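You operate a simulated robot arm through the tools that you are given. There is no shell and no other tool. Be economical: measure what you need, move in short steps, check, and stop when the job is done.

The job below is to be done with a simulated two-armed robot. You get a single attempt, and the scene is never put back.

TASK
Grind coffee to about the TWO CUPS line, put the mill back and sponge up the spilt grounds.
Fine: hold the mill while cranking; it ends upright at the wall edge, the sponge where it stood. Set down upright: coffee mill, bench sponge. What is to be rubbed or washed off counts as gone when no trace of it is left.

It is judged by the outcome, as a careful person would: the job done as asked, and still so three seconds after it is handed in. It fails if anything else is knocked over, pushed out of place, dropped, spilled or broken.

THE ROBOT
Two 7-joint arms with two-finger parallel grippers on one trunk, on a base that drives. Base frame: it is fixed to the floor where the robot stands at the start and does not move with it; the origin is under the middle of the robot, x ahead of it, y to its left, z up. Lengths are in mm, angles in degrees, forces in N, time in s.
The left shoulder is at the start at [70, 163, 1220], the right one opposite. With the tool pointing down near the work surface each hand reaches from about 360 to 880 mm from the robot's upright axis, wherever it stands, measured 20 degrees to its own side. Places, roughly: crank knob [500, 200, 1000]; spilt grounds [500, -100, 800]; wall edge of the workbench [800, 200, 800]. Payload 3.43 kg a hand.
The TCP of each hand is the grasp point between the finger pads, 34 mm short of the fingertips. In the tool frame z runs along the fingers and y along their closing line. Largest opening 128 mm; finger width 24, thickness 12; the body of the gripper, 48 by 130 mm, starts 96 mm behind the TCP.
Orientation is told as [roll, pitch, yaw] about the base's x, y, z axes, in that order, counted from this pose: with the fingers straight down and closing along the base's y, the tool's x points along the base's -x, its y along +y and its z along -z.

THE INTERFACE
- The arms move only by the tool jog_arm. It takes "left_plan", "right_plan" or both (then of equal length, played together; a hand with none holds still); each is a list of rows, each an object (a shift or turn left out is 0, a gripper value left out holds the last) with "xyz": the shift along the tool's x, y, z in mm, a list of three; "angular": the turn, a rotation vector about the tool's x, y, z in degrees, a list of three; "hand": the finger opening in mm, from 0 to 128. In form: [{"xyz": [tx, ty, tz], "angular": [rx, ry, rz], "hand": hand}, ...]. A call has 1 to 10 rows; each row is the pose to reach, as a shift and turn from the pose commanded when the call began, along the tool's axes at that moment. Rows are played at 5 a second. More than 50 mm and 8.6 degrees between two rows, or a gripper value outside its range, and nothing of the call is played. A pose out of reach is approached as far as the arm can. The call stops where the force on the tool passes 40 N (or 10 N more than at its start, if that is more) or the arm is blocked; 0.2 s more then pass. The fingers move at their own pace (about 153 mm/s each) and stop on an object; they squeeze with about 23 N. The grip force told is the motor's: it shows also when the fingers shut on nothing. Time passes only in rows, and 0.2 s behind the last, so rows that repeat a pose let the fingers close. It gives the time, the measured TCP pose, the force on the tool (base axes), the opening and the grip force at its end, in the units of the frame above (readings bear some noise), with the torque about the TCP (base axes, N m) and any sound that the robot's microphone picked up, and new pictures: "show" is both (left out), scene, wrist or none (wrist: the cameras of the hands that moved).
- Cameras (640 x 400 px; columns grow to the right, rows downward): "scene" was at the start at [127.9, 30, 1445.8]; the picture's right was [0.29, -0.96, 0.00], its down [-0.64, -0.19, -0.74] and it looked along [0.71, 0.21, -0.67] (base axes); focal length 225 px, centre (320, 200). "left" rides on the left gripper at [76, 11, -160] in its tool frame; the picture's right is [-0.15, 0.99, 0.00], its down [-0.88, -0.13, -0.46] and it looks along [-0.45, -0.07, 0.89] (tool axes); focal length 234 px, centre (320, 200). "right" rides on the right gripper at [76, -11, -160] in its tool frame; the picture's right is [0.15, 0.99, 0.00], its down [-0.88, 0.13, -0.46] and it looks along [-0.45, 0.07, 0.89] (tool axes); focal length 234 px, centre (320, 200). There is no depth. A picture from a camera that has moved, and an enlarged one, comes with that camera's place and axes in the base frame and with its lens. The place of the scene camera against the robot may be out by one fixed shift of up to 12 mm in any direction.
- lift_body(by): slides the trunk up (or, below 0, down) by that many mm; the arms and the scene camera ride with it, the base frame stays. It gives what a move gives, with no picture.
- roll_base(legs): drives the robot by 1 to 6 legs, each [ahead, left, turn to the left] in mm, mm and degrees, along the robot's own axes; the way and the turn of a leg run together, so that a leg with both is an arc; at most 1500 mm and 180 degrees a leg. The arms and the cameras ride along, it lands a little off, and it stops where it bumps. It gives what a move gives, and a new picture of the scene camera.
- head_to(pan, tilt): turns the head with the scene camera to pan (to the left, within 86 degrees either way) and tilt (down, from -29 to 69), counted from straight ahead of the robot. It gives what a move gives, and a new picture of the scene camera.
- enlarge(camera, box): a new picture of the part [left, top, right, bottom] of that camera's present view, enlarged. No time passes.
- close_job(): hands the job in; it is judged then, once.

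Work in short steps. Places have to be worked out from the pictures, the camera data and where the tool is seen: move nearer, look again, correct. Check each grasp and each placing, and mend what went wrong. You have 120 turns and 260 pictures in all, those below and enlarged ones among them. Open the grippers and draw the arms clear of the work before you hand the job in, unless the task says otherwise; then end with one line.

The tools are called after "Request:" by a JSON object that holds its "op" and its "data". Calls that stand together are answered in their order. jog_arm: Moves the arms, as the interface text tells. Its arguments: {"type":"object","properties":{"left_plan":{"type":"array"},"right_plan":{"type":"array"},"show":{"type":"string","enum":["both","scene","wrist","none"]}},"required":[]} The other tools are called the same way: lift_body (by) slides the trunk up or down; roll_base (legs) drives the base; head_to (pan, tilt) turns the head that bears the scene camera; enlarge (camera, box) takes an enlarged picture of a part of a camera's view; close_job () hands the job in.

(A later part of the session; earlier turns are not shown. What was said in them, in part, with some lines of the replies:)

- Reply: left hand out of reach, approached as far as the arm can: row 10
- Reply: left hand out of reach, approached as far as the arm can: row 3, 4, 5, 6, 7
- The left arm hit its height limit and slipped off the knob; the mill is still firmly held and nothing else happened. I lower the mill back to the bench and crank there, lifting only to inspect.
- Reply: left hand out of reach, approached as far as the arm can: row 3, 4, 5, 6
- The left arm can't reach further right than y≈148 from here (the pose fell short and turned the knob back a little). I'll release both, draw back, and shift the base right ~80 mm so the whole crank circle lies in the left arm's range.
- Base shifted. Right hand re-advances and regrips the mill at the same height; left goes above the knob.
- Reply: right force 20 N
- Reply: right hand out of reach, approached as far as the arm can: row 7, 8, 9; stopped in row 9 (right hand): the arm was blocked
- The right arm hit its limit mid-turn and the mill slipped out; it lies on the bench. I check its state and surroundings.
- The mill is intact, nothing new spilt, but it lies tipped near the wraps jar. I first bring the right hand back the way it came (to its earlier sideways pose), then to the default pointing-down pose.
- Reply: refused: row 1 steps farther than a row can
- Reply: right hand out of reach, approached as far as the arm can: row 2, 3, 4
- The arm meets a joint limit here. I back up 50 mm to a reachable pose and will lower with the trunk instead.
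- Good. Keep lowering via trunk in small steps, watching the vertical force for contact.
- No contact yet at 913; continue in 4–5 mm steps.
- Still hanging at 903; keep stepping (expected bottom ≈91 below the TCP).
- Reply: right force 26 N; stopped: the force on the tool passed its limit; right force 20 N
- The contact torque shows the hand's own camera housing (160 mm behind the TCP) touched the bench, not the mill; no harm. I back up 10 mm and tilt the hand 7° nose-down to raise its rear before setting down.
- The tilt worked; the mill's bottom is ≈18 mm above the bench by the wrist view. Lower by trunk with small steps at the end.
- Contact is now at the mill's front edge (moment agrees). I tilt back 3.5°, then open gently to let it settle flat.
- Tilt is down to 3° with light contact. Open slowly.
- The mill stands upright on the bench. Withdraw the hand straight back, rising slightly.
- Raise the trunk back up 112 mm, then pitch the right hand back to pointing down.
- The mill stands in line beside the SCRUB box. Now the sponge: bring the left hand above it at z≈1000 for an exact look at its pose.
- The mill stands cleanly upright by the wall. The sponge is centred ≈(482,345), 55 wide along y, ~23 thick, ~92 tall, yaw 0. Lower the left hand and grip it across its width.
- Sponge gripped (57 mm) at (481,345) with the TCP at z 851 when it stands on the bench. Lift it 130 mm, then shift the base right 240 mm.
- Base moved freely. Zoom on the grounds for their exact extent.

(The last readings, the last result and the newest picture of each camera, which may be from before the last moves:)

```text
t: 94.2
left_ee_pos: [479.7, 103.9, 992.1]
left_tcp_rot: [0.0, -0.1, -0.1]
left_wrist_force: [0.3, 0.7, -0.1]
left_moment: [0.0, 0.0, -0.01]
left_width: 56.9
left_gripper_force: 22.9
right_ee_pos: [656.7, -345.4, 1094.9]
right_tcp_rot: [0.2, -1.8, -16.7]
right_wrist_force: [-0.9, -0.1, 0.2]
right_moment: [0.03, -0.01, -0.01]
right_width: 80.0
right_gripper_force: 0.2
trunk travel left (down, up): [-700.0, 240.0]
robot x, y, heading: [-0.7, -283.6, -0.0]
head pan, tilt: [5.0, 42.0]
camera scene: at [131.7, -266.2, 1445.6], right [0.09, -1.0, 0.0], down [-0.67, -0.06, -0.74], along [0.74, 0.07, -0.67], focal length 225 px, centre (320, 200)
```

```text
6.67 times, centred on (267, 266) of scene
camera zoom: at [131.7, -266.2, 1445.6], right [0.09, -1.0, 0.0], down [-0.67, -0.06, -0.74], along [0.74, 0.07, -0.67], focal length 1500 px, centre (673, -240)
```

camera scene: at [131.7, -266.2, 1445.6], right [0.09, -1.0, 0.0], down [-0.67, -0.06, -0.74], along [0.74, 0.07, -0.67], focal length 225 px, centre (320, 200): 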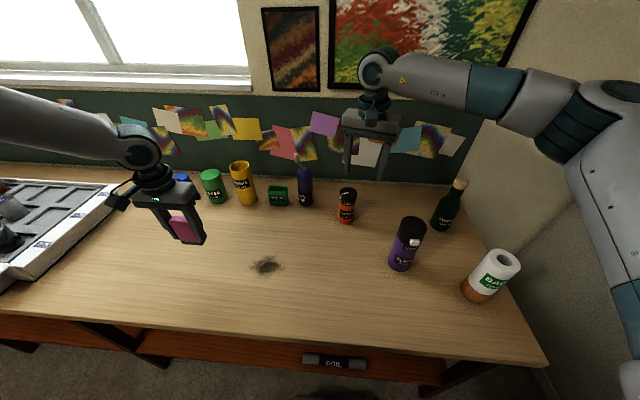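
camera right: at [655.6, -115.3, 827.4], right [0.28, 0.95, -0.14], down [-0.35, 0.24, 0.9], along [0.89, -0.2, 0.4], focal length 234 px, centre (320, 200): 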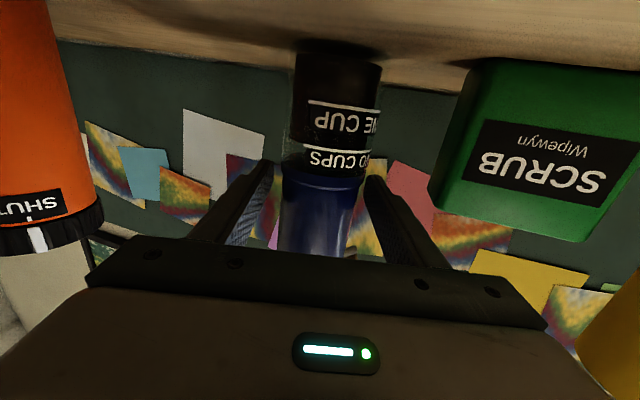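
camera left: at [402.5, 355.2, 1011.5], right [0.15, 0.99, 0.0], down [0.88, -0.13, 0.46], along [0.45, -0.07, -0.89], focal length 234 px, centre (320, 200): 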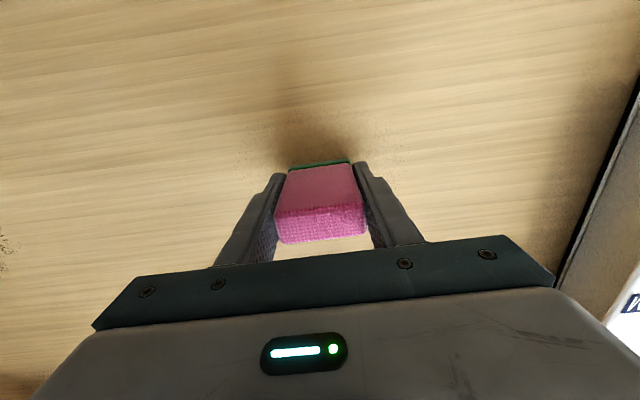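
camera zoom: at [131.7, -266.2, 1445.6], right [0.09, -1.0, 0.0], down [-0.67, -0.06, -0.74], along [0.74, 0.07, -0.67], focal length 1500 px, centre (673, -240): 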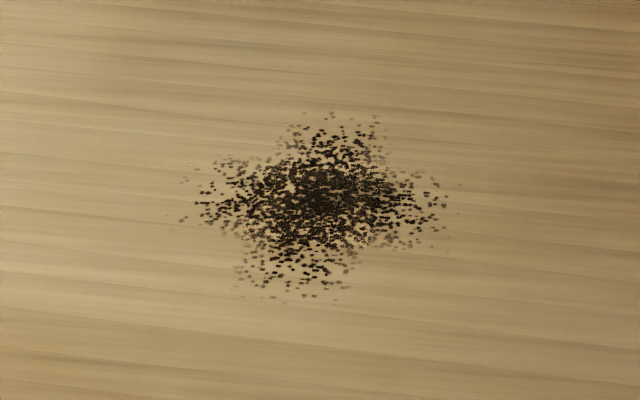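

Grounds span x≈459–562, y≈-120…9. I bring the sponge to the near-left corner (448,20) just above the bench.

Request:
{"op": "jog_arm", "data": {"left_plan": [{"xyz": [8, -21, 30]}, {"xyz": [16, -42, 60]}, {"xyz": [24, -63, 95]}, {"xyz": [32, -84, 125]}, {"xyz": [32, -84, 138]}, {"xyz": [32, -84, 141]}], "show": "scene"}}

```text
t: 95.5
left_ee_pos: [448.0, 20.5, 851.9]
left_tcp_rot: [0.1, -0.2, 0.0]
left_wrist_force: [-0.2, 5.3, 21.6]
left_moment: [0.11, -0.07, -0.02]
left_width: 56.8
left_gripper_force: 22.8
right_ee_pos: [654.3, -347.2, 1096.2]
right_tcp_rot: [0.3, -1.9, -16.7]
right_wrist_force: [-0.2, 0.0, 0.2]
right_moment: [0.02, -0.01, 0.04]
right_width: 80.0
right_gripper_force: 0.0
trunk travel left (down, up): [-700.0, 240.0]
robot x, y, heading: [-0.5, -282.6, -0.1]
head pan, tilt: [5.0, 42.0]
camera scene: at [129.8, -267.4, 1446.2], right [0.09, -1.0, 0.0], down [-0.67, -0.06, -0.74], along [0.74, 0.07, -0.67], focal length 225 px, centre (320, 200)
```

scene: 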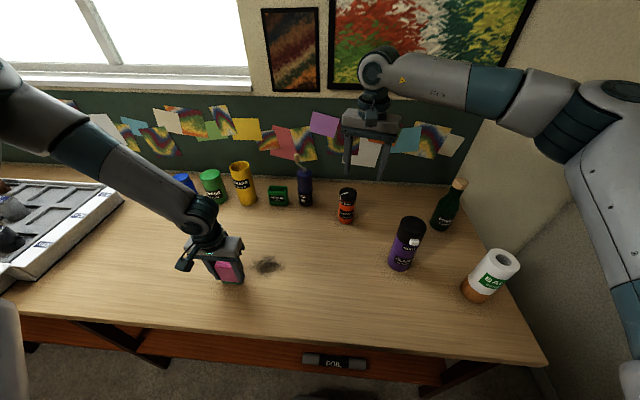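

Contact at ~22 N; ease 1.3 mm and start the serpentine strokes.

Request:
{"op": "jog_arm", "data": {"left_plan": [{"xyz": [0, -48, -1.3]}, {"xyz": [0, -96, -1.3]}, {"xyz": [0, -145, -1.3]}, {"xyz": [-15, -145, -1.3]}, {"xyz": [-15, -97, -1.3]}, {"xyz": [-15, -48, -1.3]}, {"xyz": [-15, 0, -1.3]}, {"xyz": [-30, 0, -1.3]}, {"xyz": [-30, -48, -1.3]}, {"xyz": [-30, -96, -1.3]}], "show": "scene"}}

Request:
{"op": "enlarge", "data": {"camera": "scene", "box": [217, 226, 327, 306]}}

```text
t: 97.8
left_ee_pos: [471.6, -58.1, 871.0]
left_tcp_rot: [-0.2, -0.1, 0.2]
left_wrist_force: [-0.2, 0.5, 1.0]
left_moment: [0.02, -0.06, -0.03]
left_width: 57.2
left_gripper_force: 23.3
left hand out of reach, approached as far as the arm can: row 2, 3, 4, 5, 10
right_ee_pos: [654.1, -345.1, 1096.5]
right_tcp_rot: [0.2, -2.0, -16.7]
right_wrist_force: [-0.2, 1.4, -0.6]
right_moment: [0.0, -0.03, 0.02]
right_width: 80.1
right_gripper_force: 0.1
trunk travel left (down, up): [-700.0, 240.0]
robot x, y, heading: [-0.8, -282.1, 0.1]
head pan, tilt: [5.0, 42.0]
camera scene: at [130.3, -265.8, 1445.7], right [0.09, -1.0, 0.0], down [-0.67, -0.06, -0.74], along [0.74, 0.07, -0.67], focal length 225 px, centre (320, 200)
```

scene: 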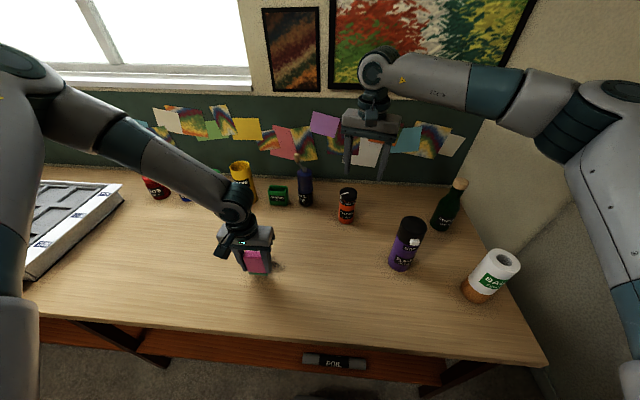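

```text
5.00 times, centred on (272, 266) of scene
camera zoom: at [130.3, -265.8, 1445.7], right [0.09, -1.0, 0.0], down [-0.67, -0.06, -0.74], along [0.74, 0.07, -0.67], focal length 1125 px, centre (560, -130)
```

zoom: 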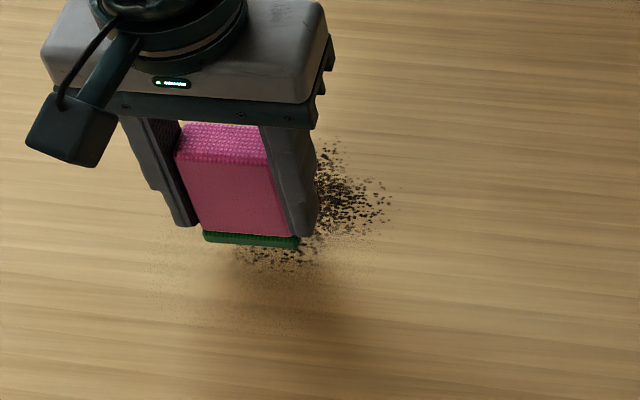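

The left arm runs out of reach on the inner side here. Raise the sponge and move the base back 120 and right 90 so the grounds sit comfortably in the left arm's range.

Request:
{"op": "jog_arm", "data": {"left_plan": [{"xyz": [0, 15, -30]}, {"xyz": [0, 30, -60]}, {"xyz": [0, 40, -90]}], "show": "none"}}

Request:
{"op": "roll_base", "data": {"legs": [[-120, 0, 0], [0, -90, 0]]}}

```text
t: 98.5
left_ee_pos: [472.3, -17.2, 963.3]
left_tcp_rot: [0.0, -0.1, 0.0]
left_wrist_force: [0.1, 0.5, 0.5]
left_moment: [-0.01, -0.01, 0.01]
left_width: 57.0
left_gripper_force: 23.2
right_ee_pos: [656.1, -346.1, 1095.1]
right_tcp_rot: [0.2, -1.8, -16.8]
right_wrist_force: [-0.3, 0.8, -0.2]
right_moment: [-0.04, -0.03, 0.0]
right_width: 80.3
right_gripper_force: 0.0
trunk travel left (down, up): [-700.0, 240.0]
robot x, y, heading: [-2.5, -282.0, 0.0]
head pan, tilt: [5.0, 42.0]
```

```text
t: 100.5
left_ee_pos: [354.6, -107.9, 962.6]
left_tcp_rot: [-0.1, -0.1, 0.0]
left_wrist_force: [-0.4, -0.9, -0.1]
left_moment: [-0.01, 0.01, 0.02]
left_width: 56.9
left_gripper_force: 23.3
right_ee_pos: [537.2, -436.3, 1096.3]
right_tcp_rot: [0.2, -1.9, -16.7]
right_wrist_force: [0.2, -0.1, 0.1]
right_moment: [-0.02, 0.0, 0.01]
right_width: 79.8
right_gripper_force: 0.2
trunk travel left (down, up): [-700.0, 240.0]
robot x, y, heading: [-121.7, -366.6, 0.1]
head pan, tilt: [5.0, 42.0]
camera scene: at [12.9, -355.6, 1445.7], right [0.09, -1.0, 0.0], down [-0.67, -0.06, -0.74], along [0.74, 0.07, -0.67], focal length 225 px, centre (320, 200)
```

scene: 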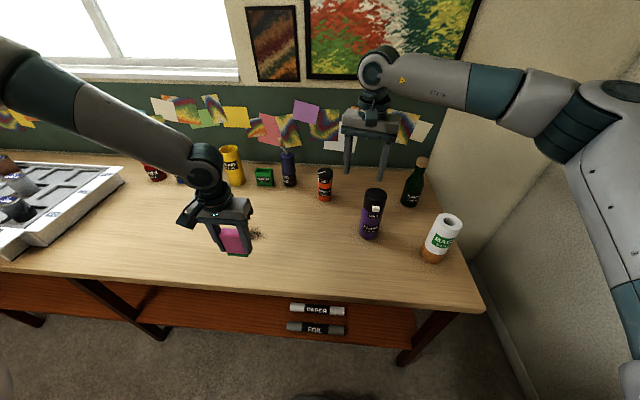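

Good position. Bring the sponge to the near-left corner (448,20) and make light contact.

Request:
{"op": "jog_arm", "data": {"left_plan": [{"xyz": [-18, 26, 15]}, {"xyz": [-37, 52, 35]}, {"xyz": [-56, 78, 60]}, {"xyz": [-75, 104, 85]}, {"xyz": [-93, 128, 104]}, {"xyz": [-93, 128, 110]}], "show": "none"}}

```text
t: 101.9
left_ee_pos: [448.7, 21.5, 853.4]
left_tcp_rot: [0.0, -0.1, 0.0]
left_wrist_force: [0.5, 0.3, 0.0]
left_moment: [0.03, 0.01, -0.01]
left_width: 57.0
left_gripper_force: 23.2
right_ee_pos: [537.0, -435.1, 1095.9]
right_tcp_rot: [0.2, -1.8, -16.7]
right_wrist_force: [-0.2, 1.5, 0.2]
right_moment: [0.02, 0.01, -0.01]
right_width: 79.9
right_gripper_force: 0.0
trunk travel left (down, up): [-700.0, 240.0]
robot x, y, heading: [-115.7, -370.0, 0.2]
head pan, tilt: [5.0, 42.0]
```

Just above contact; press 2 mm further and run the strokes.

Request:
{"op": "jog_arm", "data": {"left_plan": [{"xyz": [0, 0, 2]}, {"xyz": [0, -48, 2]}, {"xyz": [0, -96, 2]}, {"xyz": [0, -145, 2]}, {"xyz": [-15, -145, 2]}, {"xyz": [-15, -97, 2]}, {"xyz": [-15, -48, 2]}, {"xyz": [-15, 0, 2]}, {"xyz": [-30, 0, 2]}, {"xyz": [-30, -48, 2]}], "show": "none"}}

Request:
{"op": "enlarge", "data": {"camera": "scene", "box": [207, 206, 307, 276]}}

```text
t: 104.1
left_ee_pos: [478.9, -28.7, 849.2]
left_tcp_rot: [0.0, 0.0, 0.0]
left_wrist_force: [0.1, 0.5, 1.1]
left_moment: [0.03, 0.0, 0.01]
left_width: 56.9
left_gripper_force: 22.7
left hand out of reach, approached as far as the arm can: row 4, 5, 6
right_ee_pos: [538.8, -436.7, 1094.3]
right_tcp_rot: [0.3, -1.8, -16.6]
right_wrist_force: [0.3, 0.5, 0.0]
right_moment: [0.04, 0.0, -0.02]
right_width: 79.9
right_gripper_force: 0.0
trunk travel left (down, up): [-700.0, 240.0]
robot x, y, heading: [-115.8, -367.7, 0.2]
head pan, tilt: [5.0, 42.0]
```

```text
5.71 times, centred on (257, 241) of scene
camera zoom: at [14.7, -358.8, 1445.4], right [0.09, -1.0, 0.0], down [-0.67, -0.06, -0.74], along [0.74, 0.07, -0.67], focal length 1286 px, centre (680, -34)
```

zoom: 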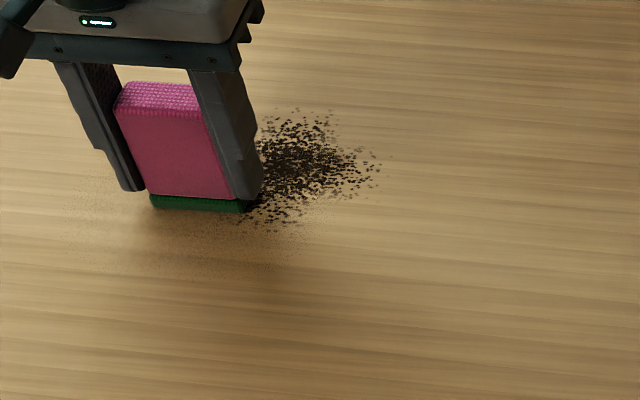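

Reach is still lost on the inner end of the strokes. I test whether yawing the hand -25° (with the forearm) frees the reach, in the air first.

Request:
{"op": "jog_arm", "data": {"left_plan": [{"xyz": [0, 0, -12], "angular": [0, 0, 8.4]}, {"xyz": [0, 0, -12], "angular": [0, 0, 16.8]}, {"xyz": [0, 0, -12], "angular": [0, 0, 25]}, {"xyz": [10, -30, -12], "angular": [0, 0, 25]}, {"xyz": [20, -60, -12], "angular": [0, 0, 25]}, {"xyz": [30, -97, -12], "angular": [0, 0, 25]}], "show": "none"}}

```text
t: 105.5
left_ee_pos: [440.7, -114.8, 875.8]
left_tcp_rot: [0.0, -0.1, -25.0]
left_wrist_force: [0.2, -0.7, -0.9]
left_moment: [0.0, -0.03, 0.0]
left_width: 57.1
left_gripper_force: 22.9
left hand out of reach, approached as far as the arm can: row 6
right_ee_pos: [538.1, -435.4, 1095.9]
right_tcp_rot: [0.2, -1.9, -16.7]
right_wrist_force: [0.6, -0.6, -0.2]
right_moment: [0.0, -0.01, 0.01]
right_width: 80.1
right_gripper_force: 0.2
trunk travel left (down, up): [-700.0, 240.0]
robot x, y, heading: [-117.6, -368.5, 0.3]
head pan, tilt: [5.0, 42.0]
```

Yaw hardly matters; the shortfall is in height. Lowering the trunk should help: first I raise the right hand 150 mm (to stay above the bottles), undo the left yaw and lift it.

Request:
{"op": "jog_arm", "data": {"left_plan": [{"xyz": [0, 15, -40], "angular": [0, 0, -8.4]}, {"xyz": [-5, 30, -80], "angular": [0, 0, -16.8]}, {"xyz": [-10, 40, -120], "angular": [0, 0, -25]}, {"xyz": [-10, 40, -160], "angular": [0, 0, -25]}, {"xyz": [-10, 40, -170], "angular": [0, 0, -25]}], "right_plan": [{"xyz": [0, 0, -30]}, {"xyz": [0, 0, -60]}, {"xyz": [0, 0, -90]}, {"xyz": [0, 0, -120]}, {"xyz": [0, 0, -150]}], "show": "none"}}

Request:
{"op": "lift_body", "data": {"by": -150}}

Request:
{"op": "head_to", "data": {"pan": 15, "tilt": 42}}

```text
t: 106.7
left_ee_pos: [465.9, -80.9, 1046.1]
left_tcp_rot: [0.1, 0.0, 0.0]
left_wrist_force: [-0.3, 0.3, -0.1]
left_moment: [0.01, 0.0, 0.01]
left_width: 56.9
left_gripper_force: 22.9
right_ee_pos: [533.3, -434.5, 1245.4]
right_tcp_rot: [0.3, -1.8, -16.7]
right_wrist_force: [-0.7, 0.5, -0.9]
right_moment: [0.01, -0.01, -0.01]
right_width: 80.2
right_gripper_force: 0.1
trunk travel left (down, up): [-700.0, 240.0]
robot x, y, heading: [-116.6, -369.9, 0.1]
head pan, tilt: [5.0, 42.0]
```

```text
t: 108.4
left_ee_pos: [465.6, -81.1, 895.3]
left_tcp_rot: [0.0, -0.1, 0.1]
left_wrist_force: [1.0, -0.1, 0.4]
left_moment: [-0.01, 0.02, -0.02]
left_width: 57.0
left_gripper_force: 23.0
right_ee_pos: [532.7, -435.5, 1096.5]
right_tcp_rot: [0.1, -1.7, -16.7]
right_wrist_force: [-0.3, -0.6, 0.5]
right_moment: [0.02, -0.02, 0.02]
right_width: 79.9
right_gripper_force: 0.1
trunk travel left (down, up): [-550.0, 390.0]
robot x, y, heading: [-115.2, -371.1, -0.2]
head pan, tilt: [5.0, 42.0]
```

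```text
t: 109.2
left_ee_pos: [466.2, -82.2, 894.9]
left_tcp_rot: [0.0, 0.1, 0.0]
left_wrist_force: [-0.5, -0.3, -0.2]
left_moment: [0.0, 0.01, 0.0]
left_width: 57.0
left_gripper_force: 23.4
right_ee_pos: [533.9, -435.4, 1095.8]
right_tcp_rot: [0.3, -1.8, -16.7]
right_wrist_force: [0.8, -0.1, -0.4]
right_moment: [-0.01, -0.04, 0.04]
right_width: 79.9
right_gripper_force: 0.1
trunk travel left (down, up): [-550.0, 390.0]
robot x, y, heading: [-115.0, -372.3, 0.1]
head pan, tilt: [15.0, 42.0]
camera scene: at [11.2, -341.9, 1295.6], right [0.26, -0.97, 0.0], down [-0.65, -0.17, -0.74], along [0.72, 0.19, -0.67], focal length 225 px, centre (320, 200)
```

scene: 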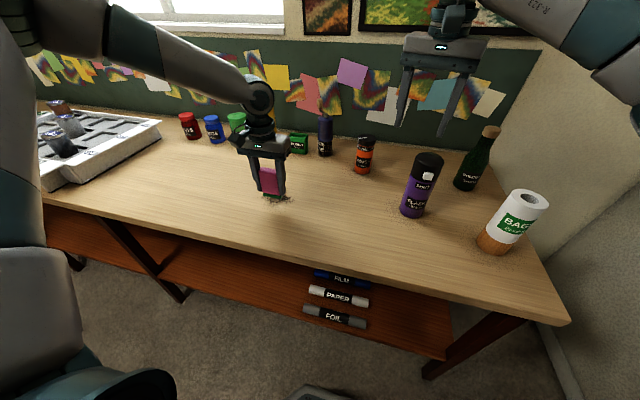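

Now test the previously unreachable corner (448,-125), ending at contact height.

Request:
{"op": "jog_arm", "data": {"left_plan": [{"xyz": [9, -21, 15]}, {"xyz": [18, -43, 35]}, {"xyz": [18, -43, 43]}], "show": "none"}}

```text
t: 110.0
left_ee_pos: [447.3, -124.0, 852.2]
left_tcp_rot: [0.0, -0.1, 0.0]
left_wrist_force: [0.6, 0.3, -0.7]
left_moment: [-0.03, 0.01, 0.04]
left_width: 57.1
left_gripper_force: 23.1
right_ee_pos: [532.3, -434.5, 1096.2]
right_tcp_rot: [0.1, -1.8, -16.7]
right_wrist_force: [0.3, -0.2, -0.2]
right_moment: [0.0, -0.01, -0.01]
right_width: 80.4
right_gripper_force: 0.1
trunk travel left (down, up): [-550.0, 390.0]
robot x, y, heading: [-115.5, -370.7, 0.1]
head pan, tilt: [15.0, 42.0]
```

Reachable now. Press 3 mm and check the contact force.

Request:
{"op": "jog_arm", "data": {"left_plan": [{"xyz": [0, 0, 1.5]}, {"xyz": [0, 0, 3]}], "show": "none"}}

```text
t: 110.5
left_ee_pos: [447.7, -124.6, 850.0]
left_tcp_rot: [-0.1, -0.1, 0.0]
left_wrist_force: [-0.5, -0.4, 1.7]
left_moment: [0.01, 0.01, 0.01]
left_width: 57.0
left_gripper_force: 23.4
right_ee_pos: [533.9, -436.0, 1096.1]
right_tcp_rot: [0.2, -1.7, -16.8]
right_wrist_force: [0.2, 0.2, 0.2]
right_moment: [-0.03, 0.03, 0.03]
right_width: 79.7
right_gripper_force: 0.0
trunk travel left (down, up): [-550.0, 390.0]
robot x, y, heading: [-117.1, -369.3, -0.2]
head pan, tilt: [15.0, 42.0]
```

Barely touching; press ~1.8 mm more and stroke.

Request:
{"op": "jog_arm", "data": {"left_plan": [{"xyz": [0, 0, 1.8]}, {"xyz": [0, 48, 1.8]}, {"xyz": [0, 96, 1.8]}, {"xyz": [0, 145, 1.8]}, {"xyz": [-15, 145, 1.8]}, {"xyz": [-15, 97, 1.8]}, {"xyz": [-15, 48, 1.8]}, {"xyz": [-15, 0, 1.8]}, {"xyz": [-30, 0, 1.8]}, {"xyz": [-30, 48, 1.8]}], "show": "none"}}

Request:
{"op": "enlarge", "data": {"camera": "scene", "box": [227, 150, 327, 220]}}

```text
t: 112.8
left_ee_pos: [476.9, -73.9, 846.8]
left_tcp_rot: [-0.1, -0.2, 0.0]
left_wrist_force: [-0.2, 0.1, 0.8]
left_moment: [-0.01, -0.01, 0.02]
left_width: 57.0
left_gripper_force: 22.8
right_ee_pos: [532.0, -433.3, 1096.0]
right_tcp_rot: [0.2, -1.9, -16.7]
right_wrist_force: [0.7, 0.7, -0.6]
right_moment: [-0.04, -0.02, 0.02]
right_width: 79.9
right_gripper_force: 0.0
trunk travel left (down, up): [-550.0, 390.0]
robot x, y, heading: [-117.0, -365.3, 0.1]
head pan, tilt: [15.0, 42.0]
```

```text
5.71 times, centred on (277, 185) of scene
camera zoom: at [10.0, -339.8, 1295.7], right [0.26, -0.97, 0.0], down [-0.65, -0.18, -0.74], along [0.72, 0.19, -0.67], focal length 1286 px, centre (566, 286)
```

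zoom: 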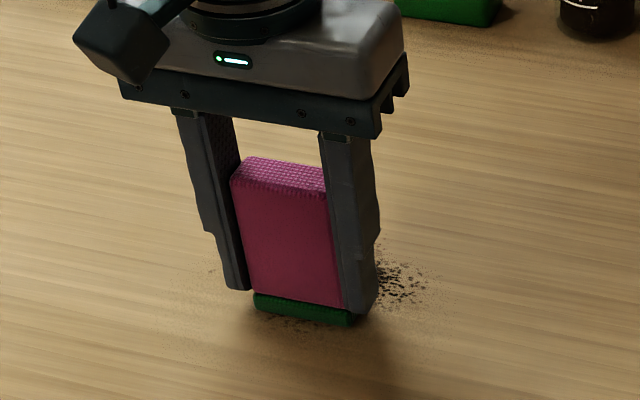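

Contact is still very light. Press in 1 mm steps until a clear force shows.

Request:
{"op": "jog_arm", "data": {"left_plan": [{"xyz": [0, 0, 1]}, {"xyz": [0, 0, 2]}, {"xyz": [0, 0, 3]}], "show": "none"}}

```text
t: 113.5
left_ee_pos: [477.9, -75.4, 846.4]
left_tcp_rot: [-0.1, -0.3, 0.0]
left_wrist_force: [0.0, 4.2, 17.4]
left_moment: [0.17, -0.09, 0.01]
left_width: 57.4
left_gripper_force: 23.1
right_ee_pos: [532.0, -435.4, 1097.5]
right_tcp_rot: [0.2, -1.9, -16.8]
right_wrist_force: [-0.5, 0.3, -0.5]
right_moment: [0.01, -0.01, 0.0]
right_width: 79.9
right_gripper_force: 0.0
trunk travel left (down, up): [-550.0, 390.0]
robot x, y, heading: [-117.9, -366.4, 0.1]
head pan, tilt: [15.0, 42.0]
```

Good pressure now (17 N). Ease 0.8 mm and continue the serpentine from here.

Request:
{"op": "jog_arm", "data": {"left_plan": [{"xyz": [0, -49, -0.8]}, {"xyz": [0, 0, -0.8]}, {"xyz": [0, 48, -0.8]}, {"xyz": [0, 95, -0.8]}, {"xyz": [-15, 95, -0.8]}, {"xyz": [-15, 48, -0.8]}, {"xyz": [-15, 0, -0.8]}, {"xyz": [-15, -49, -0.8]}, {"xyz": [-30, -49, -0.8]}, {"xyz": [-30, 0, -0.8]}], "show": "none"}}

Request:
{"op": "enlarge", "data": {"camera": "scene", "box": [227, 150, 327, 220]}}

```text
t: 115.8
left_ee_pos: [507.8, -76.0, 845.5]
left_tcp_rot: [0.0, -0.1, -0.1]
left_wrist_force: [1.7, -3.3, 5.7]
left_moment: [-0.1, -0.13, -0.06]
left_width: 57.2
left_gripper_force: 23.5
right_ee_pos: [531.3, -435.6, 1096.0]
right_tcp_rot: [0.2, -1.9, -16.8]
right_wrist_force: [0.5, -0.4, 0.2]
right_moment: [-0.05, 0.02, 0.02]
right_width: 79.9
right_gripper_force: 0.0
trunk travel left (down, up): [-550.0, 390.0]
robot x, y, heading: [-117.6, -366.1, 0.2]
head pan, tilt: [15.0, 42.0]
```

```text
5.71 times, centred on (277, 185) of scene
camera zoom: at [9.8, -340.9, 1295.7], right [0.26, -0.97, 0.0], down [-0.65, -0.17, -0.74], along [0.72, 0.19, -0.67], focal length 1286 px, centre (566, 286)
```

zoom: 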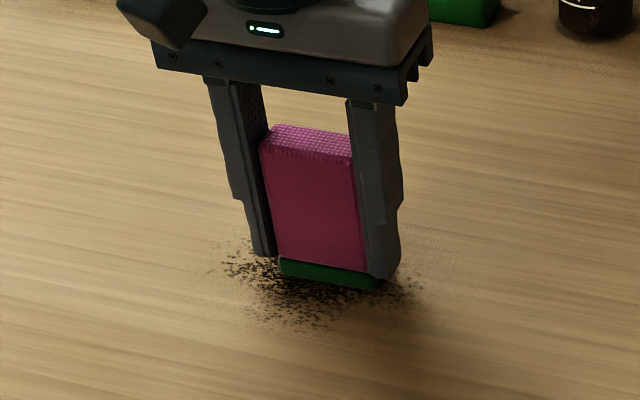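

Grains still show behind the sponge, so more pressure is likely needed. I press ~1.2 mm more and rub the x≈492 line twice to compare.

Request:
{"op": "jog_arm", "data": {"left_plan": [{"xyz": [8, 0, 0]}, {"xyz": [16, 0, 1.2]}, {"xyz": [16, 35, 1.2]}, {"xyz": [16, 70, 1.2]}, {"xyz": [16, 35, 1.2]}, {"xyz": [16, 0, 1.2]}, {"xyz": [16, -35, 1.2]}, {"xyz": [16, 0, 1.2]}, {"xyz": [16, 40, 1.2]}, {"xyz": [16, 85, 1.2]}], "show": "none"}}

Request:
{"op": "enlarge", "data": {"camera": "scene", "box": [227, 150, 327, 220]}}

```text
t: 118.0
left_ee_pos: [492.2, 7.9, 847.2]
left_tcp_rot: [0.1, -0.1, 0.0]
left_wrist_force: [-1.1, -10.9, 13.3]
left_moment: [-0.43, -0.05, -0.08]
left_width: 56.9
left_gripper_force: 23.0
right_ee_pos: [531.0, -436.8, 1096.4]
right_tcp_rot: [0.3, -1.9, -16.8]
right_wrist_force: [0.3, 0.4, 0.1]
right_moment: [0.0, -0.03, 0.0]
right_width: 80.1
right_gripper_force: 0.0
trunk travel left (down, up): [-550.0, 390.0]
robot x, y, heading: [-120.8, -369.0, -0.2]
head pan, tilt: [15.0, 42.0]
```

```text
5.71 times, centred on (277, 185) of scene
camera zoom: at [9.5, -343.0, 1295.8], right [0.26, -0.97, 0.0], down [-0.65, -0.17, -0.74], along [0.72, 0.19, -0.67], focal length 1286 px, centre (566, 286)
```

zoom: 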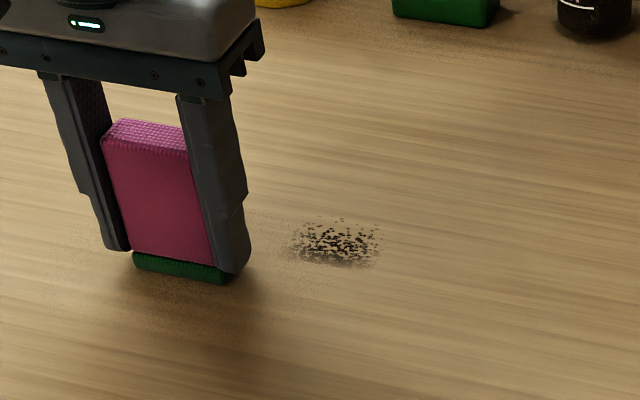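

That works: the near half is clean. Remaining patch ≈ x 520–568, y -90…-30; continue strokes farther out with this pressure.

Request:
{"op": "jog_arm", "data": {"left_plan": [{"xyz": [-22, 0, 0]}, {"xyz": [-22, -45, 0]}, {"xyz": [-22, -90, 0]}, {"xyz": [-22, -130, 0]}, {"xyz": [-35, -130, 0]}, {"xyz": [-35, -85, 0]}, {"xyz": [-35, -40, 0]}, {"xyz": [-35, 0, 0]}, {"xyz": [-48, 0, 0]}, {"xyz": [-48, -45, 0]}], "show": "none"}}

Request:
{"op": "jog_arm", "data": {"left_plan": [{"xyz": [0, -45, 0]}, {"xyz": [0, -85, 0]}, {"xyz": [-13, -85, 0]}, {"xyz": [-13, -40, 0]}, {"xyz": [-13, 5, 0]}, {"xyz": [-13, 45, 0]}, {"xyz": [-26, 45, 0]}, {"xyz": [-26, 0, 0]}, {"xyz": [-26, -45, 0]}, {"xyz": [-26, -85, 0]}], "show": "none"}}

Request:
{"op": "enlarge", "data": {"camera": "scene", "box": [227, 150, 347, 230]}}

```text
t: 119.0
left_ee_pos: [513.7, -117.9, 844.5]
left_tcp_rot: [0.2, 0.0, 0.1]
left_wrist_force: [-8.0, 8.2, 13.5]
left_moment: [0.07, 0.23, -0.08]
left_width: 56.9
left_gripper_force: 22.8
right_ee_pos: [532.0, -434.0, 1097.2]
right_tcp_rot: [0.2, -1.8, -16.7]
right_wrist_force: [0.4, 1.0, 0.6]
right_moment: [-0.01, 0.04, 0.0]
right_width: 80.0
right_gripper_force: 0.0
trunk travel left (down, up): [-550.0, 390.0]
robot x, y, heading: [-120.2, -368.0, 0.3]
head pan, tilt: [15.0, 42.0]
stopped in row 5 (left hand): the force on the tool passed its limit (the readings are from after the stop); the commanded pose is now the measured one
```

```text
t: 121.2
left_ee_pos: [506.5, -163.8, 861.3]
left_tcp_rot: [0.2, 0.0, 0.1]
left_wrist_force: [0.1, -1.3, 0.2]
left_moment: [0.02, 0.02, 0.04]
left_width: 57.1
left_gripper_force: 23.3
left hand out of reach, approached as far as the arm can: row 1, 2, 3, 4, 9, 10
right_ee_pos: [534.4, -434.3, 1096.3]
right_tcp_rot: [0.3, -1.8, -16.7]
right_wrist_force: [-1.3, 0.2, 0.0]
right_moment: [0.01, 0.02, -0.01]
right_width: 79.7
right_gripper_force: 0.1
trunk travel left (down, up): [-550.0, 390.0]
robot x, y, heading: [-118.7, -371.1, 0.3]
head pan, tilt: [15.0, 42.0]
```

```text
5.00 times, centred on (287, 190) of scene
camera zoom: at [11.3, -342.1, 1295.6], right [0.26, -0.97, 0.0], down [-0.65, -0.17, -0.74], along [0.72, 0.19, -0.67], focal length 1125 px, centre (485, 250)
```

zoom: 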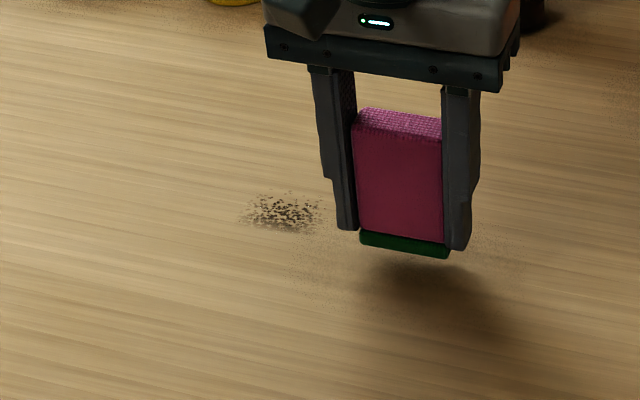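

A force stop shifted that sequence, leaving the sponge safely in the air at right. I lift it and return left of the remaining patch (≈(544,-58)).

Request:
{"op": "jog_arm", "data": {"left_plan": [{"xyz": [0, 30, -30]}, {"xyz": [0, 70, -40]}, {"xyz": [0, 110, -40]}, {"xyz": [0, 150, -40]}, {"xyz": [0, 190, -40]}], "show": "none"}}

```text
t: 122.4
left_ee_pos: [507.8, 29.0, 902.2]
left_tcp_rot: [0.1, 0.2, 0.1]
left_wrist_force: [-0.2, -0.4, -0.8]
left_moment: [-0.04, 0.02, 0.05]
left_width: 57.2
left_gripper_force: 23.3
right_ee_pos: [533.9, -433.2, 1095.8]
right_tcp_rot: [0.0, -1.8, -16.7]
right_wrist_force: [0.0, 0.5, 0.2]
right_moment: [-0.04, 0.0, 0.0]
right_width: 79.8
right_gripper_force: 0.1
trunk travel left (down, up): [-550.0, 390.0]
robot x, y, heading: [-114.2, -366.5, 0.3]
head pan, tilt: [15.0, 42.0]
```

Now at (508,29,902). Go to (530,0) and lower to contact.

Request:
{"op": "jog_arm", "data": {"left_plan": [{"xyz": [-11, -15, 25]}, {"xyz": [-22, -29, 46]}, {"xyz": [-22, -29, 53]}, {"xyz": [-22, -29, 55]}], "show": "none"}}

```text
t: 123.4
left_ee_pos: [528.7, -2.1, 846.8]
left_tcp_rot: [0.2, 0.1, 0.1]
left_wrist_force: [-0.4, 0.3, -0.5]
left_moment: [-0.01, 0.0, -0.02]
left_width: 57.0
left_gripper_force: 22.7
right_ee_pos: [534.2, -435.9, 1094.6]
right_tcp_rot: [0.1, -1.8, -16.7]
right_wrist_force: [0.1, -0.6, 0.5]
right_moment: [-0.01, 0.0, 0.04]
right_width: 79.7
right_gripper_force: 0.1
trunk travel left (down, up): [-550.0, 390.0]
robot x, y, heading: [-120.6, -371.1, 0.0]
head pan, tilt: [15.0, 42.0]
```

Not touching yet; press a few mm more.

Request:
{"op": "jog_arm", "data": {"left_plan": [{"xyz": [0, 0, 1.5]}, {"xyz": [0, 0, 3]}, {"xyz": [0, 0, 4]}], "show": "none"}}

```text
t: 124.2
left_ee_pos: [530.7, -1.3, 843.9]
left_tcp_rot: [0.2, -0.1, 0.1]
left_wrist_force: [-0.6, 0.9, 8.5]
left_moment: [-0.08, 0.0, -0.02]
left_width: 57.1
left_gripper_force: 23.5
right_ee_pos: [532.7, -435.3, 1097.0]
right_tcp_rot: [0.2, -2.0, -16.7]
right_wrist_force: [0.5, -0.3, -0.2]
right_moment: [-0.02, -0.01, 0.0]
right_width: 79.9
right_gripper_force: 0.1
trunk travel left (down, up): [-550.0, 390.0]
robot x, y, heading: [-117.0, -368.9, 0.2]
head pan, tilt: [15.0, 42.0]
```

8.5 N contact. Rub the patch with shorter, slower strokes.

Request:
{"op": "jog_arm", "data": {"left_plan": [{"xyz": [0, -35, 0.5]}, {"xyz": [0, -70, 0.5]}, {"xyz": [0, -105, 0.5]}, {"xyz": [-12, -105, 0.5]}, {"xyz": [-12, -70, 0.5]}, {"xyz": [-12, -35, 0.5]}, {"xyz": [-12, 0, 0.5]}, {"xyz": [-24, 0, 0.5]}, {"xyz": [-24, -35, 0.5]}, {"xyz": [-24, -70, 0.5]}], "show": "none"}}

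Request:
{"op": "enlarge", "data": {"camera": "scene", "box": [227, 150, 347, 230]}}

```text
t: 126.4
left_ee_pos: [555.7, -73.7, 843.3]
left_tcp_rot: [0.1, 0.1, 0.1]
left_wrist_force: [0.2, 0.0, -0.6]
left_moment: [-0.02, 0.0, -0.02]
left_width: 57.0
left_gripper_force: 23.3
right_ee_pos: [533.6, -433.9, 1095.7]
right_tcp_rot: [0.2, -1.9, -16.7]
right_wrist_force: [0.0, 0.0, 0.0]
right_moment: [-0.01, 0.01, -0.01]
right_width: 79.9
right_gripper_force: 0.0
trunk travel left (down, up): [-550.0, 390.0]
robot x, y, heading: [-119.1, -366.6, 0.2]
head pan, tilt: [15.0, 42.0]
```

```text
5.00 times, centred on (287, 190) of scene
camera zoom: at [11.7, -342.1, 1295.5], right [0.26, -0.97, 0.0], down [-0.65, -0.17, -0.74], along [0.72, 0.19, -0.67], focal length 1125 px, centre (485, 250)
```

zoom: 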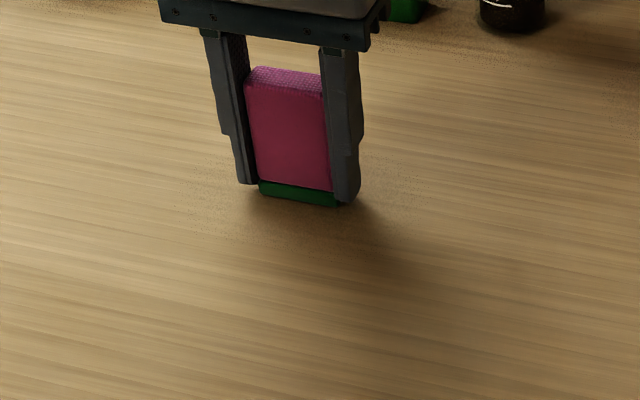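

Looks clean. Lift the sponge aside and inspect.

Request:
{"op": "jog_arm", "data": {"left_plan": [{"xyz": [0, 0, -40]}, {"xyz": [0, 20, -85]}, {"xyz": [0, 65, -100]}, {"xyz": [0, 110, -100]}, {"xyz": [0, 155, -100]}], "show": "scene"}}

Request:
{"op": "enlarge", "data": {"camera": "scene", "box": [227, 150, 337, 220]}}

Request:
{"op": "enlarge", "data": {"camera": "scene", "box": [260, 165, 310, 200]}}

```text
t: 127.6
left_ee_pos: [552.6, 84.5, 943.1]
left_tcp_rot: [0.0, 0.1, 0.0]
left_wrist_force: [-0.2, 0.0, 0.3]
left_moment: [-0.01, -0.03, -0.01]
left_width: 57.3
left_gripper_force: 22.4
right_ee_pos: [534.0, -432.3, 1096.2]
right_tcp_rot: [0.2, -1.9, -16.8]
right_wrist_force: [0.2, 0.3, 0.3]
right_moment: [-0.03, 0.01, -0.01]
right_width: 79.9
right_gripper_force: 0.0
trunk travel left (down, up): [-550.0, 390.0]
robot x, y, heading: [-122.2, -366.0, 0.3]
head pan, tilt: [15.0, 42.0]
camera scene: at [11.0, -340.0, 1295.6], right [0.26, -0.97, 0.0], down [-0.65, -0.18, -0.74], along [0.72, 0.19, -0.67], focal length 225 px, centre (320, 200)
```

scene: 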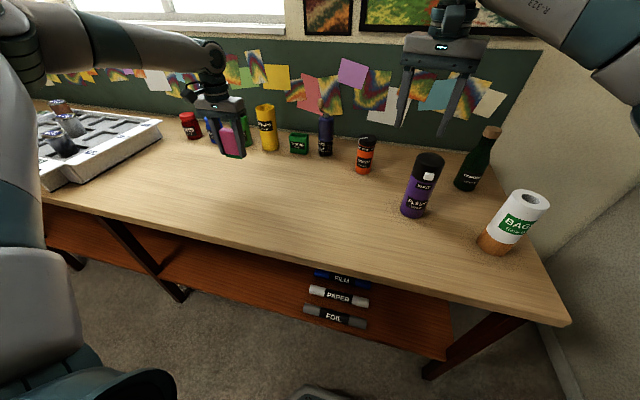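

```text
5.71 times, centred on (282, 185) of scene
camera zoom: at [11.0, -340.0, 1295.6], right [0.26, -0.97, 0.0], down [-0.65, -0.18, -0.74], along [0.72, 0.19, -0.67], focal length 1286 px, centre (537, 286)
```

zoom: 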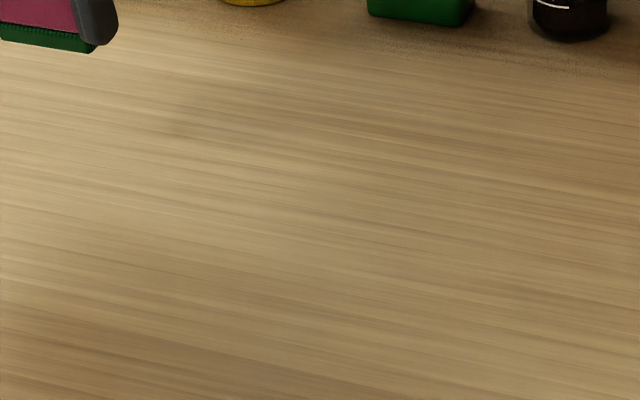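

```text
11.43 times, centred on (285, 182) of scene
camera zoom: at [11.0, -340.0, 1295.6], right [0.26, -0.97, 0.0], down [-0.65, -0.18, -0.74], along [0.72, 0.19, -0.67], focal length 2572 px, centre (720, 400)
```

zoom: 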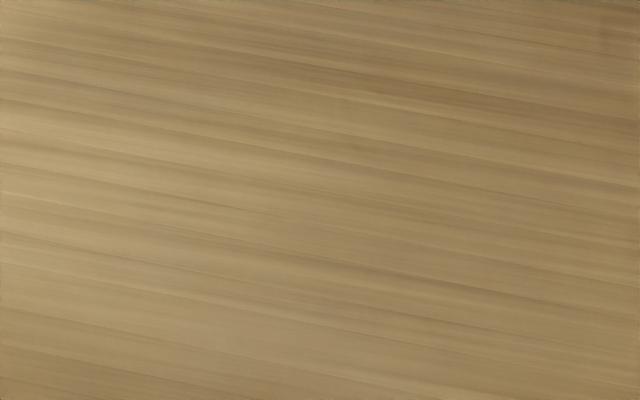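

The bench is spotless there. Now return the sponge: raise the trunk 150 mm and drive back to where it was picked up (base ≈(0,-40)).

Request:
{"op": "lift_body", "data": {"by": 150}}

Request:
{"op": "roll_base", "data": {"legs": [[0, 328, 0], [119, 0, 0]]}}

```text
t: 129.4
left_ee_pos: [553.0, 82.6, 1092.5]
left_tcp_rot: [0.2, 0.1, 0.2]
left_wrist_force: [0.4, 0.4, -0.7]
left_moment: [-0.01, -0.04, 0.01]
left_width: 57.3
left_gripper_force: 23.4
right_ee_pos: [534.5, -433.5, 1246.2]
right_tcp_rot: [0.2, -1.8, -16.7]
right_wrist_force: [-1.1, -0.1, -0.2]
right_moment: [0.02, 0.01, -0.01]
right_width: 79.8
right_gripper_force: 0.0
trunk travel left (down, up): [-700.0, 240.0]
robot x, y, heading: [-115.2, -368.4, 0.3]
head pan, tilt: [15.0, 42.0]
```

```text
t: 132.4
left_ee_pos: [668.5, 416.9, 1094.0]
left_tcp_rot: [0.1, -0.1, 0.2]
left_wrist_force: [0.0, -0.5, -0.6]
left_moment: [-0.04, 0.0, -0.01]
left_width: 57.1
left_gripper_force: 23.0
right_ee_pos: [649.8, -100.3, 1246.3]
right_tcp_rot: [0.2, -1.9, -16.4]
right_wrist_force: [1.0, 0.6, -0.7]
right_moment: [-0.01, 0.0, 0.02]
right_width: 80.0
right_gripper_force: 0.0
trunk travel left (down, up): [-700.0, 240.0]
robot x, y, heading: [1.9, -39.4, 0.5]
head pan, tilt: [15.0, 42.0]
camera scene: at [127.7, -9.5, 1445.7], right [0.26, -0.96, 0.0], down [-0.65, -0.18, -0.74], along [0.72, 0.2, -0.67], focal length 225 px, centre (320, 200)
```

scene: 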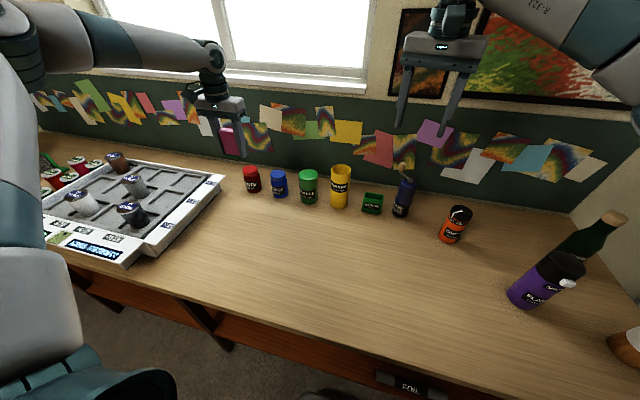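

Bring the sponge over its original spot (480,345) at z≈885.

Request:
{"op": "jog_arm", "data": {"left_plan": [{"xyz": [27, -10, 30]}, {"xyz": [54, -20, 60]}, {"xyz": [81, -30, 90]}, {"xyz": [108, -41, 120]}, {"xyz": [135, -52, 150]}, {"xyz": [162, -62, 180]}, {"xyz": [188, -72, 205]}], "show": "scene"}}

Request:
{"op": "enlarge", "data": {"camera": "scene", "box": [190, 200, 310, 290]}}

```text
t: 134.0
left_ee_pos: [480.9, 343.7, 887.0]
left_tcp_rot: [0.1, 0.0, 0.2]
left_wrist_force: [0.1, -0.3, -0.2]
left_moment: [-0.02, 0.01, -0.01]
left_width: 57.2
left_gripper_force: 23.5
right_ee_pos: [650.2, -101.6, 1246.3]
right_tcp_rot: [0.2, -1.8, -16.5]
right_wrist_force: [0.6, 0.5, 1.2]
right_moment: [0.01, 0.02, 0.02]
right_width: 80.0
right_gripper_force: 0.2
trunk travel left (down, up): [-700.0, 240.0]
robot x, y, heading: [-2.7, -39.8, 0.3]
head pan, tilt: [15.0, 42.0]
camera scene: at [128.5, -9.8, 1445.6], right [0.26, -0.96, 0.0], down [-0.65, -0.18, -0.74], along [0.72, 0.2, -0.67], focal length 225 px, centre (320, 200)
```

scene: 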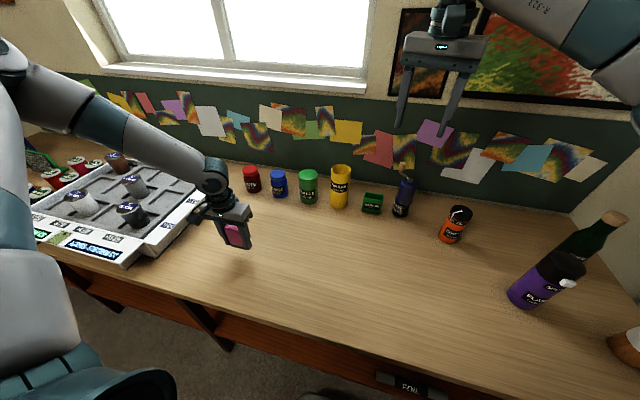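

```text
4.44 times, centred on (250, 245) of scene
camera zoom: at [128.5, -9.8, 1445.6], right [0.26, -0.96, 0.0], down [-0.65, -0.18, -0.74], along [0.72, 0.2, -0.67], focal length 1000 px, centre (631, 0)
```

zoom: 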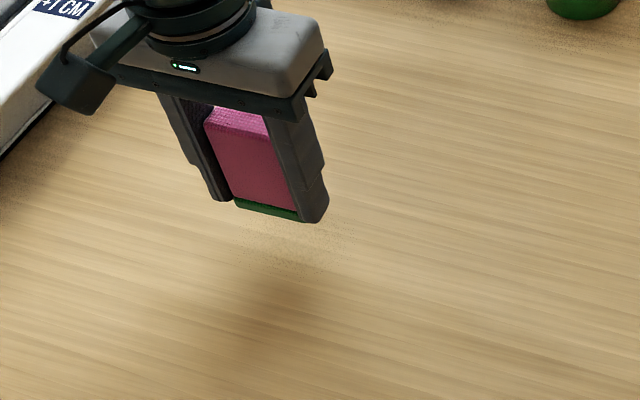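

Exactly over the spot. Lower to first contact.

Request:
{"op": "jog_arm", "data": {"left_plan": [{"xyz": [0, 1, 20]}, {"xyz": [0, 1, 34]}, {"xyz": [0, 1, 39]}, {"xyz": [0, 1, 41]}, {"xyz": [0, 1, 42.5]}], "show": "none"}}

```text
t: 135.2
left_ee_pos: [481.1, 344.7, 845.2]
left_tcp_rot: [0.2, 0.1, 0.3]
left_wrist_force: [0.0, 0.4, 0.2]
left_moment: [0.01, -0.01, 0.02]
left_width: 57.3
left_gripper_force: 22.8
right_ee_pos: [652.0, -101.4, 1245.9]
right_tcp_rot: [0.2, -1.8, -16.5]
right_wrist_force: [0.7, 0.6, -0.3]
right_moment: [0.03, -0.01, -0.03]
right_width: 80.0
right_gripper_force: 0.0
trunk travel left (down, up): [-700.0, 240.0]
robot x, y, heading: [-1.0, -39.4, 0.3]
head pan, tilt: [15.0, 42.0]
```

Request:
{"op": "jog_arm", "data": {"left_plan": [{"xyz": [0, 0, 1]}, {"xyz": [0, 0, 2]}, {"xyz": [0, 0, 2.8]}], "show": "none"}}

```text
t: 136.0
left_ee_pos: [481.3, 345.1, 841.9]
left_tcp_rot: [0.2, 0.1, 0.2]
left_wrist_force: [0.6, -0.3, 0.4]
left_moment: [-0.01, 0.02, -0.02]
left_width: 57.4
left_gripper_force: 23.1
right_ee_pos: [650.6, -101.5, 1245.3]
right_tcp_rot: [0.2, -1.8, -16.4]
right_wrist_force: [-0.2, -0.9, 0.5]
right_moment: [0.02, 0.01, 0.01]
right_width: 79.7
right_gripper_force: 0.1
trunk travel left (down, up): [-700.0, 240.0]
robot x, y, heading: [1.5, -34.3, 0.4]
head pan, tilt: [15.0, 42.0]
```

No contact yet at 842; go on 1 mm at a time.

Request:
{"op": "jog_arm", "data": {"left_plan": [{"xyz": [0, 0, 1]}, {"xyz": [0, 0, 2]}], "show": "none"}}

Request:
{"op": "enlarge", "data": {"camera": "scene", "box": [210, 220, 290, 280]}}

```text
t: 136.6
left_ee_pos: [481.6, 344.9, 841.8]
left_tcp_rot: [0.3, 0.0, 0.2]
left_wrist_force: [-0.1, 1.6, 8.4]
left_moment: [-0.1, -0.01, 0.0]
left_width: 56.9
left_gripper_force: 22.9
right_ee_pos: [649.9, -100.4, 1247.1]
right_tcp_rot: [0.3, -1.8, -16.5]
right_wrist_force: [0.3, -0.4, 0.3]
right_moment: [0.01, -0.02, -0.02]
right_width: 79.7
right_gripper_force: 0.1
trunk travel left (down, up): [-700.0, 240.0]
robot x, y, heading: [1.6, -35.1, 0.5]
head pan, tilt: [15.0, 42.0]
```

```text
6.67 times, centred on (250, 250) of scene
camera zoom: at [127.9, -10.1, 1445.8], right [0.26, -0.96, 0.0], down [-0.65, -0.18, -0.74], along [0.72, 0.2, -0.67], focal length 1500 px, centre (787, -133)
```

zoom: 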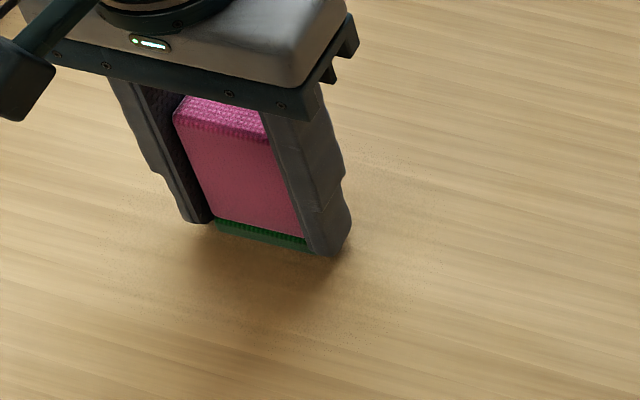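

Contact at 8 N; the sponge stands upright. Open slowly, then rise straight up.

Request:
{"op": "jog_arm", "data": {"left_plan": [{"hand": 59}, {"hand": 62}, {"hand": 70}, {"hand": 85}, {"hand": 85}, {"xyz": [0, 0, -25]}, {"xyz": [0, 0, -65]}, {"xyz": [0, 0, -110]}, {"xyz": [0, 0, -155]}, {"xyz": [0, 0, -200]}], "show": "both"}}

Request:
{"op": "enlarge", "data": {"camera": "scene", "box": [190, 200, 310, 290]}}

```text
t: 138.8
left_ee_pos: [479.7, 343.6, 1044.0]
left_tcp_rot: [0.2, -0.1, 0.2]
left_wrist_force: [0.0, -0.3, 0.1]
left_moment: [0.01, -0.02, 0.01]
left_width: 85.1
left_gripper_force: 0.0
right_ee_pos: [650.4, -102.3, 1245.8]
right_tcp_rot: [0.3, -1.9, -16.5]
right_wrist_force: [-0.6, -0.2, 0.5]
right_moment: [0.02, -0.03, -0.01]
right_width: 79.9
right_gripper_force: 0.1
trunk travel left (down, up): [-700.0, 240.0]
robot x, y, heading: [-0.6, -42.1, 0.3]
head pan, tilt: [15.0, 42.0]
camera scene: at [127.2, -10.5, 1445.7], right [0.26, -0.96, 0.0], down [-0.64, -0.18, -0.74], along [0.72, 0.2, -0.67], focal length 225 px, centre (320, 200)
camera left: at [403.1, 353.7, 1202.0], right [0.14, 0.99, 0.0], down [0.88, -0.13, 0.45], along [0.45, -0.06, -0.89], focal length 234 px, centre (320, 200)
```

scene: 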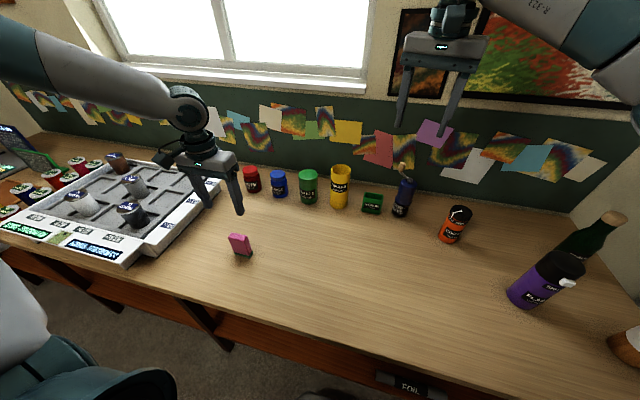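
left: 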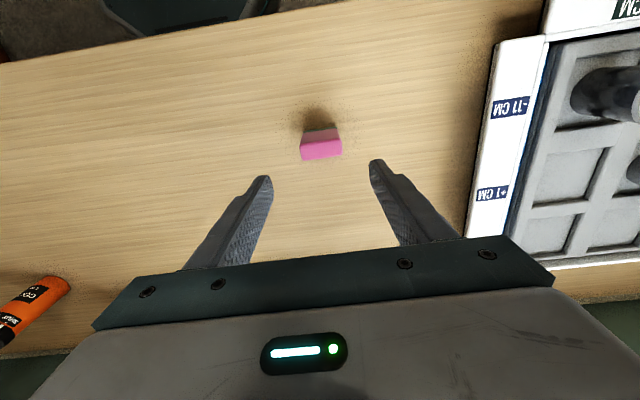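

```text
4.44 times, centred on (250, 245) of scene
camera zoom: at [127.2, -10.5, 1445.7], right [0.26, -0.96, 0.0], down [-0.64, -0.18, -0.74], along [0.72, 0.2, -0.67], focal length 1000 px, centre (631, 0)
```

zoom: 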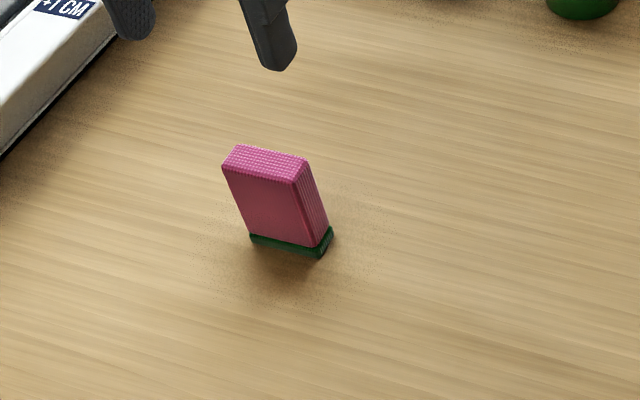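

The sponge stands upright in its place. Raise the left arm clear and take a final check of the mill and the wiped area.

Request:
{"op": "jog_arm", "data": {"left_plan": [{"xyz": [0, 10, -40], "hand": 128}, {"xyz": [0, 30, -80]}, {"xyz": [0, 50, -120]}, {"xyz": [0, 60, -150]}], "show": "none"}}

Request:
{"op": "enlarge", "data": {"camera": "scene", "box": [240, 150, 480, 260]}}

Request:
{"op": "enlarge", "data": {"camera": "scene", "box": [300, 220, 440, 330]}}

```text
t: 139.8
left_ee_pos: [480.0, 404.0, 1192.3]
left_tcp_rot: [0.2, 0.1, 0.2]
left_wrist_force: [0.1, -0.4, 0.0]
left_moment: [0.04, -0.01, -0.01]
left_width: 128.3
left_gripper_force: 0.2
right_ee_pos: [649.3, -101.4, 1247.0]
right_tcp_rot: [0.2, -1.9, -16.4]
right_wrist_force: [0.1, 0.6, -0.1]
right_moment: [-0.01, -0.03, -0.03]
right_width: 80.0
right_gripper_force: 0.1
trunk travel left (down, up): [-700.0, 240.0]
robot x, y, heading: [2.3, -38.0, 0.5]
head pan, tilt: [15.0, 42.0]
```

```text
2.67 times, centred on (360, 205) of scene
camera zoom: at [127.7, -10.4, 1445.7], right [0.26, -0.96, 0.0], down [-0.65, -0.18, -0.74], along [0.72, 0.2, -0.67], focal length 600 px, centre (213, 187)
```

zoom: 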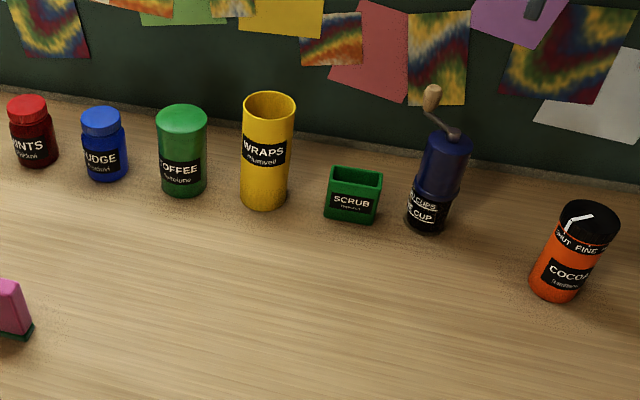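

```text
3.64 times, centred on (370, 275) of scene
camera zoom: at [127.7, -10.4, 1445.7], right [0.26, -0.96, 0.0], down [-0.65, -0.18, -0.74], along [0.72, 0.2, -0.67], focal length 818 px, centre (138, -73)
```

zoom: 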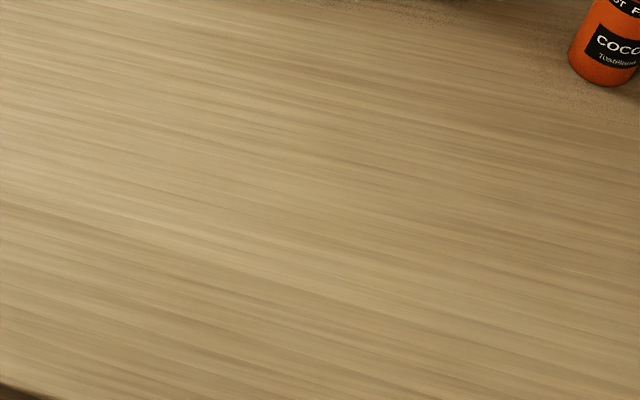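

All is in order: the mill is upright by the wall at the TWO CUPS level, the bench is clean, the sponge is back in place, and the jars are where they were. Handing in.

Request:
{"op": "close_job", "data": {}}

```text
The job is handed in.
```

The job is handed in: coffee is ground to about the TWO CUPS line, the grounds are wiped up and the sponge stands back in its place. I dropped the mill once while carrying it. It looked undamaged, nothing spilled, and it now stands upright near the wall, beside the SCRUB box.
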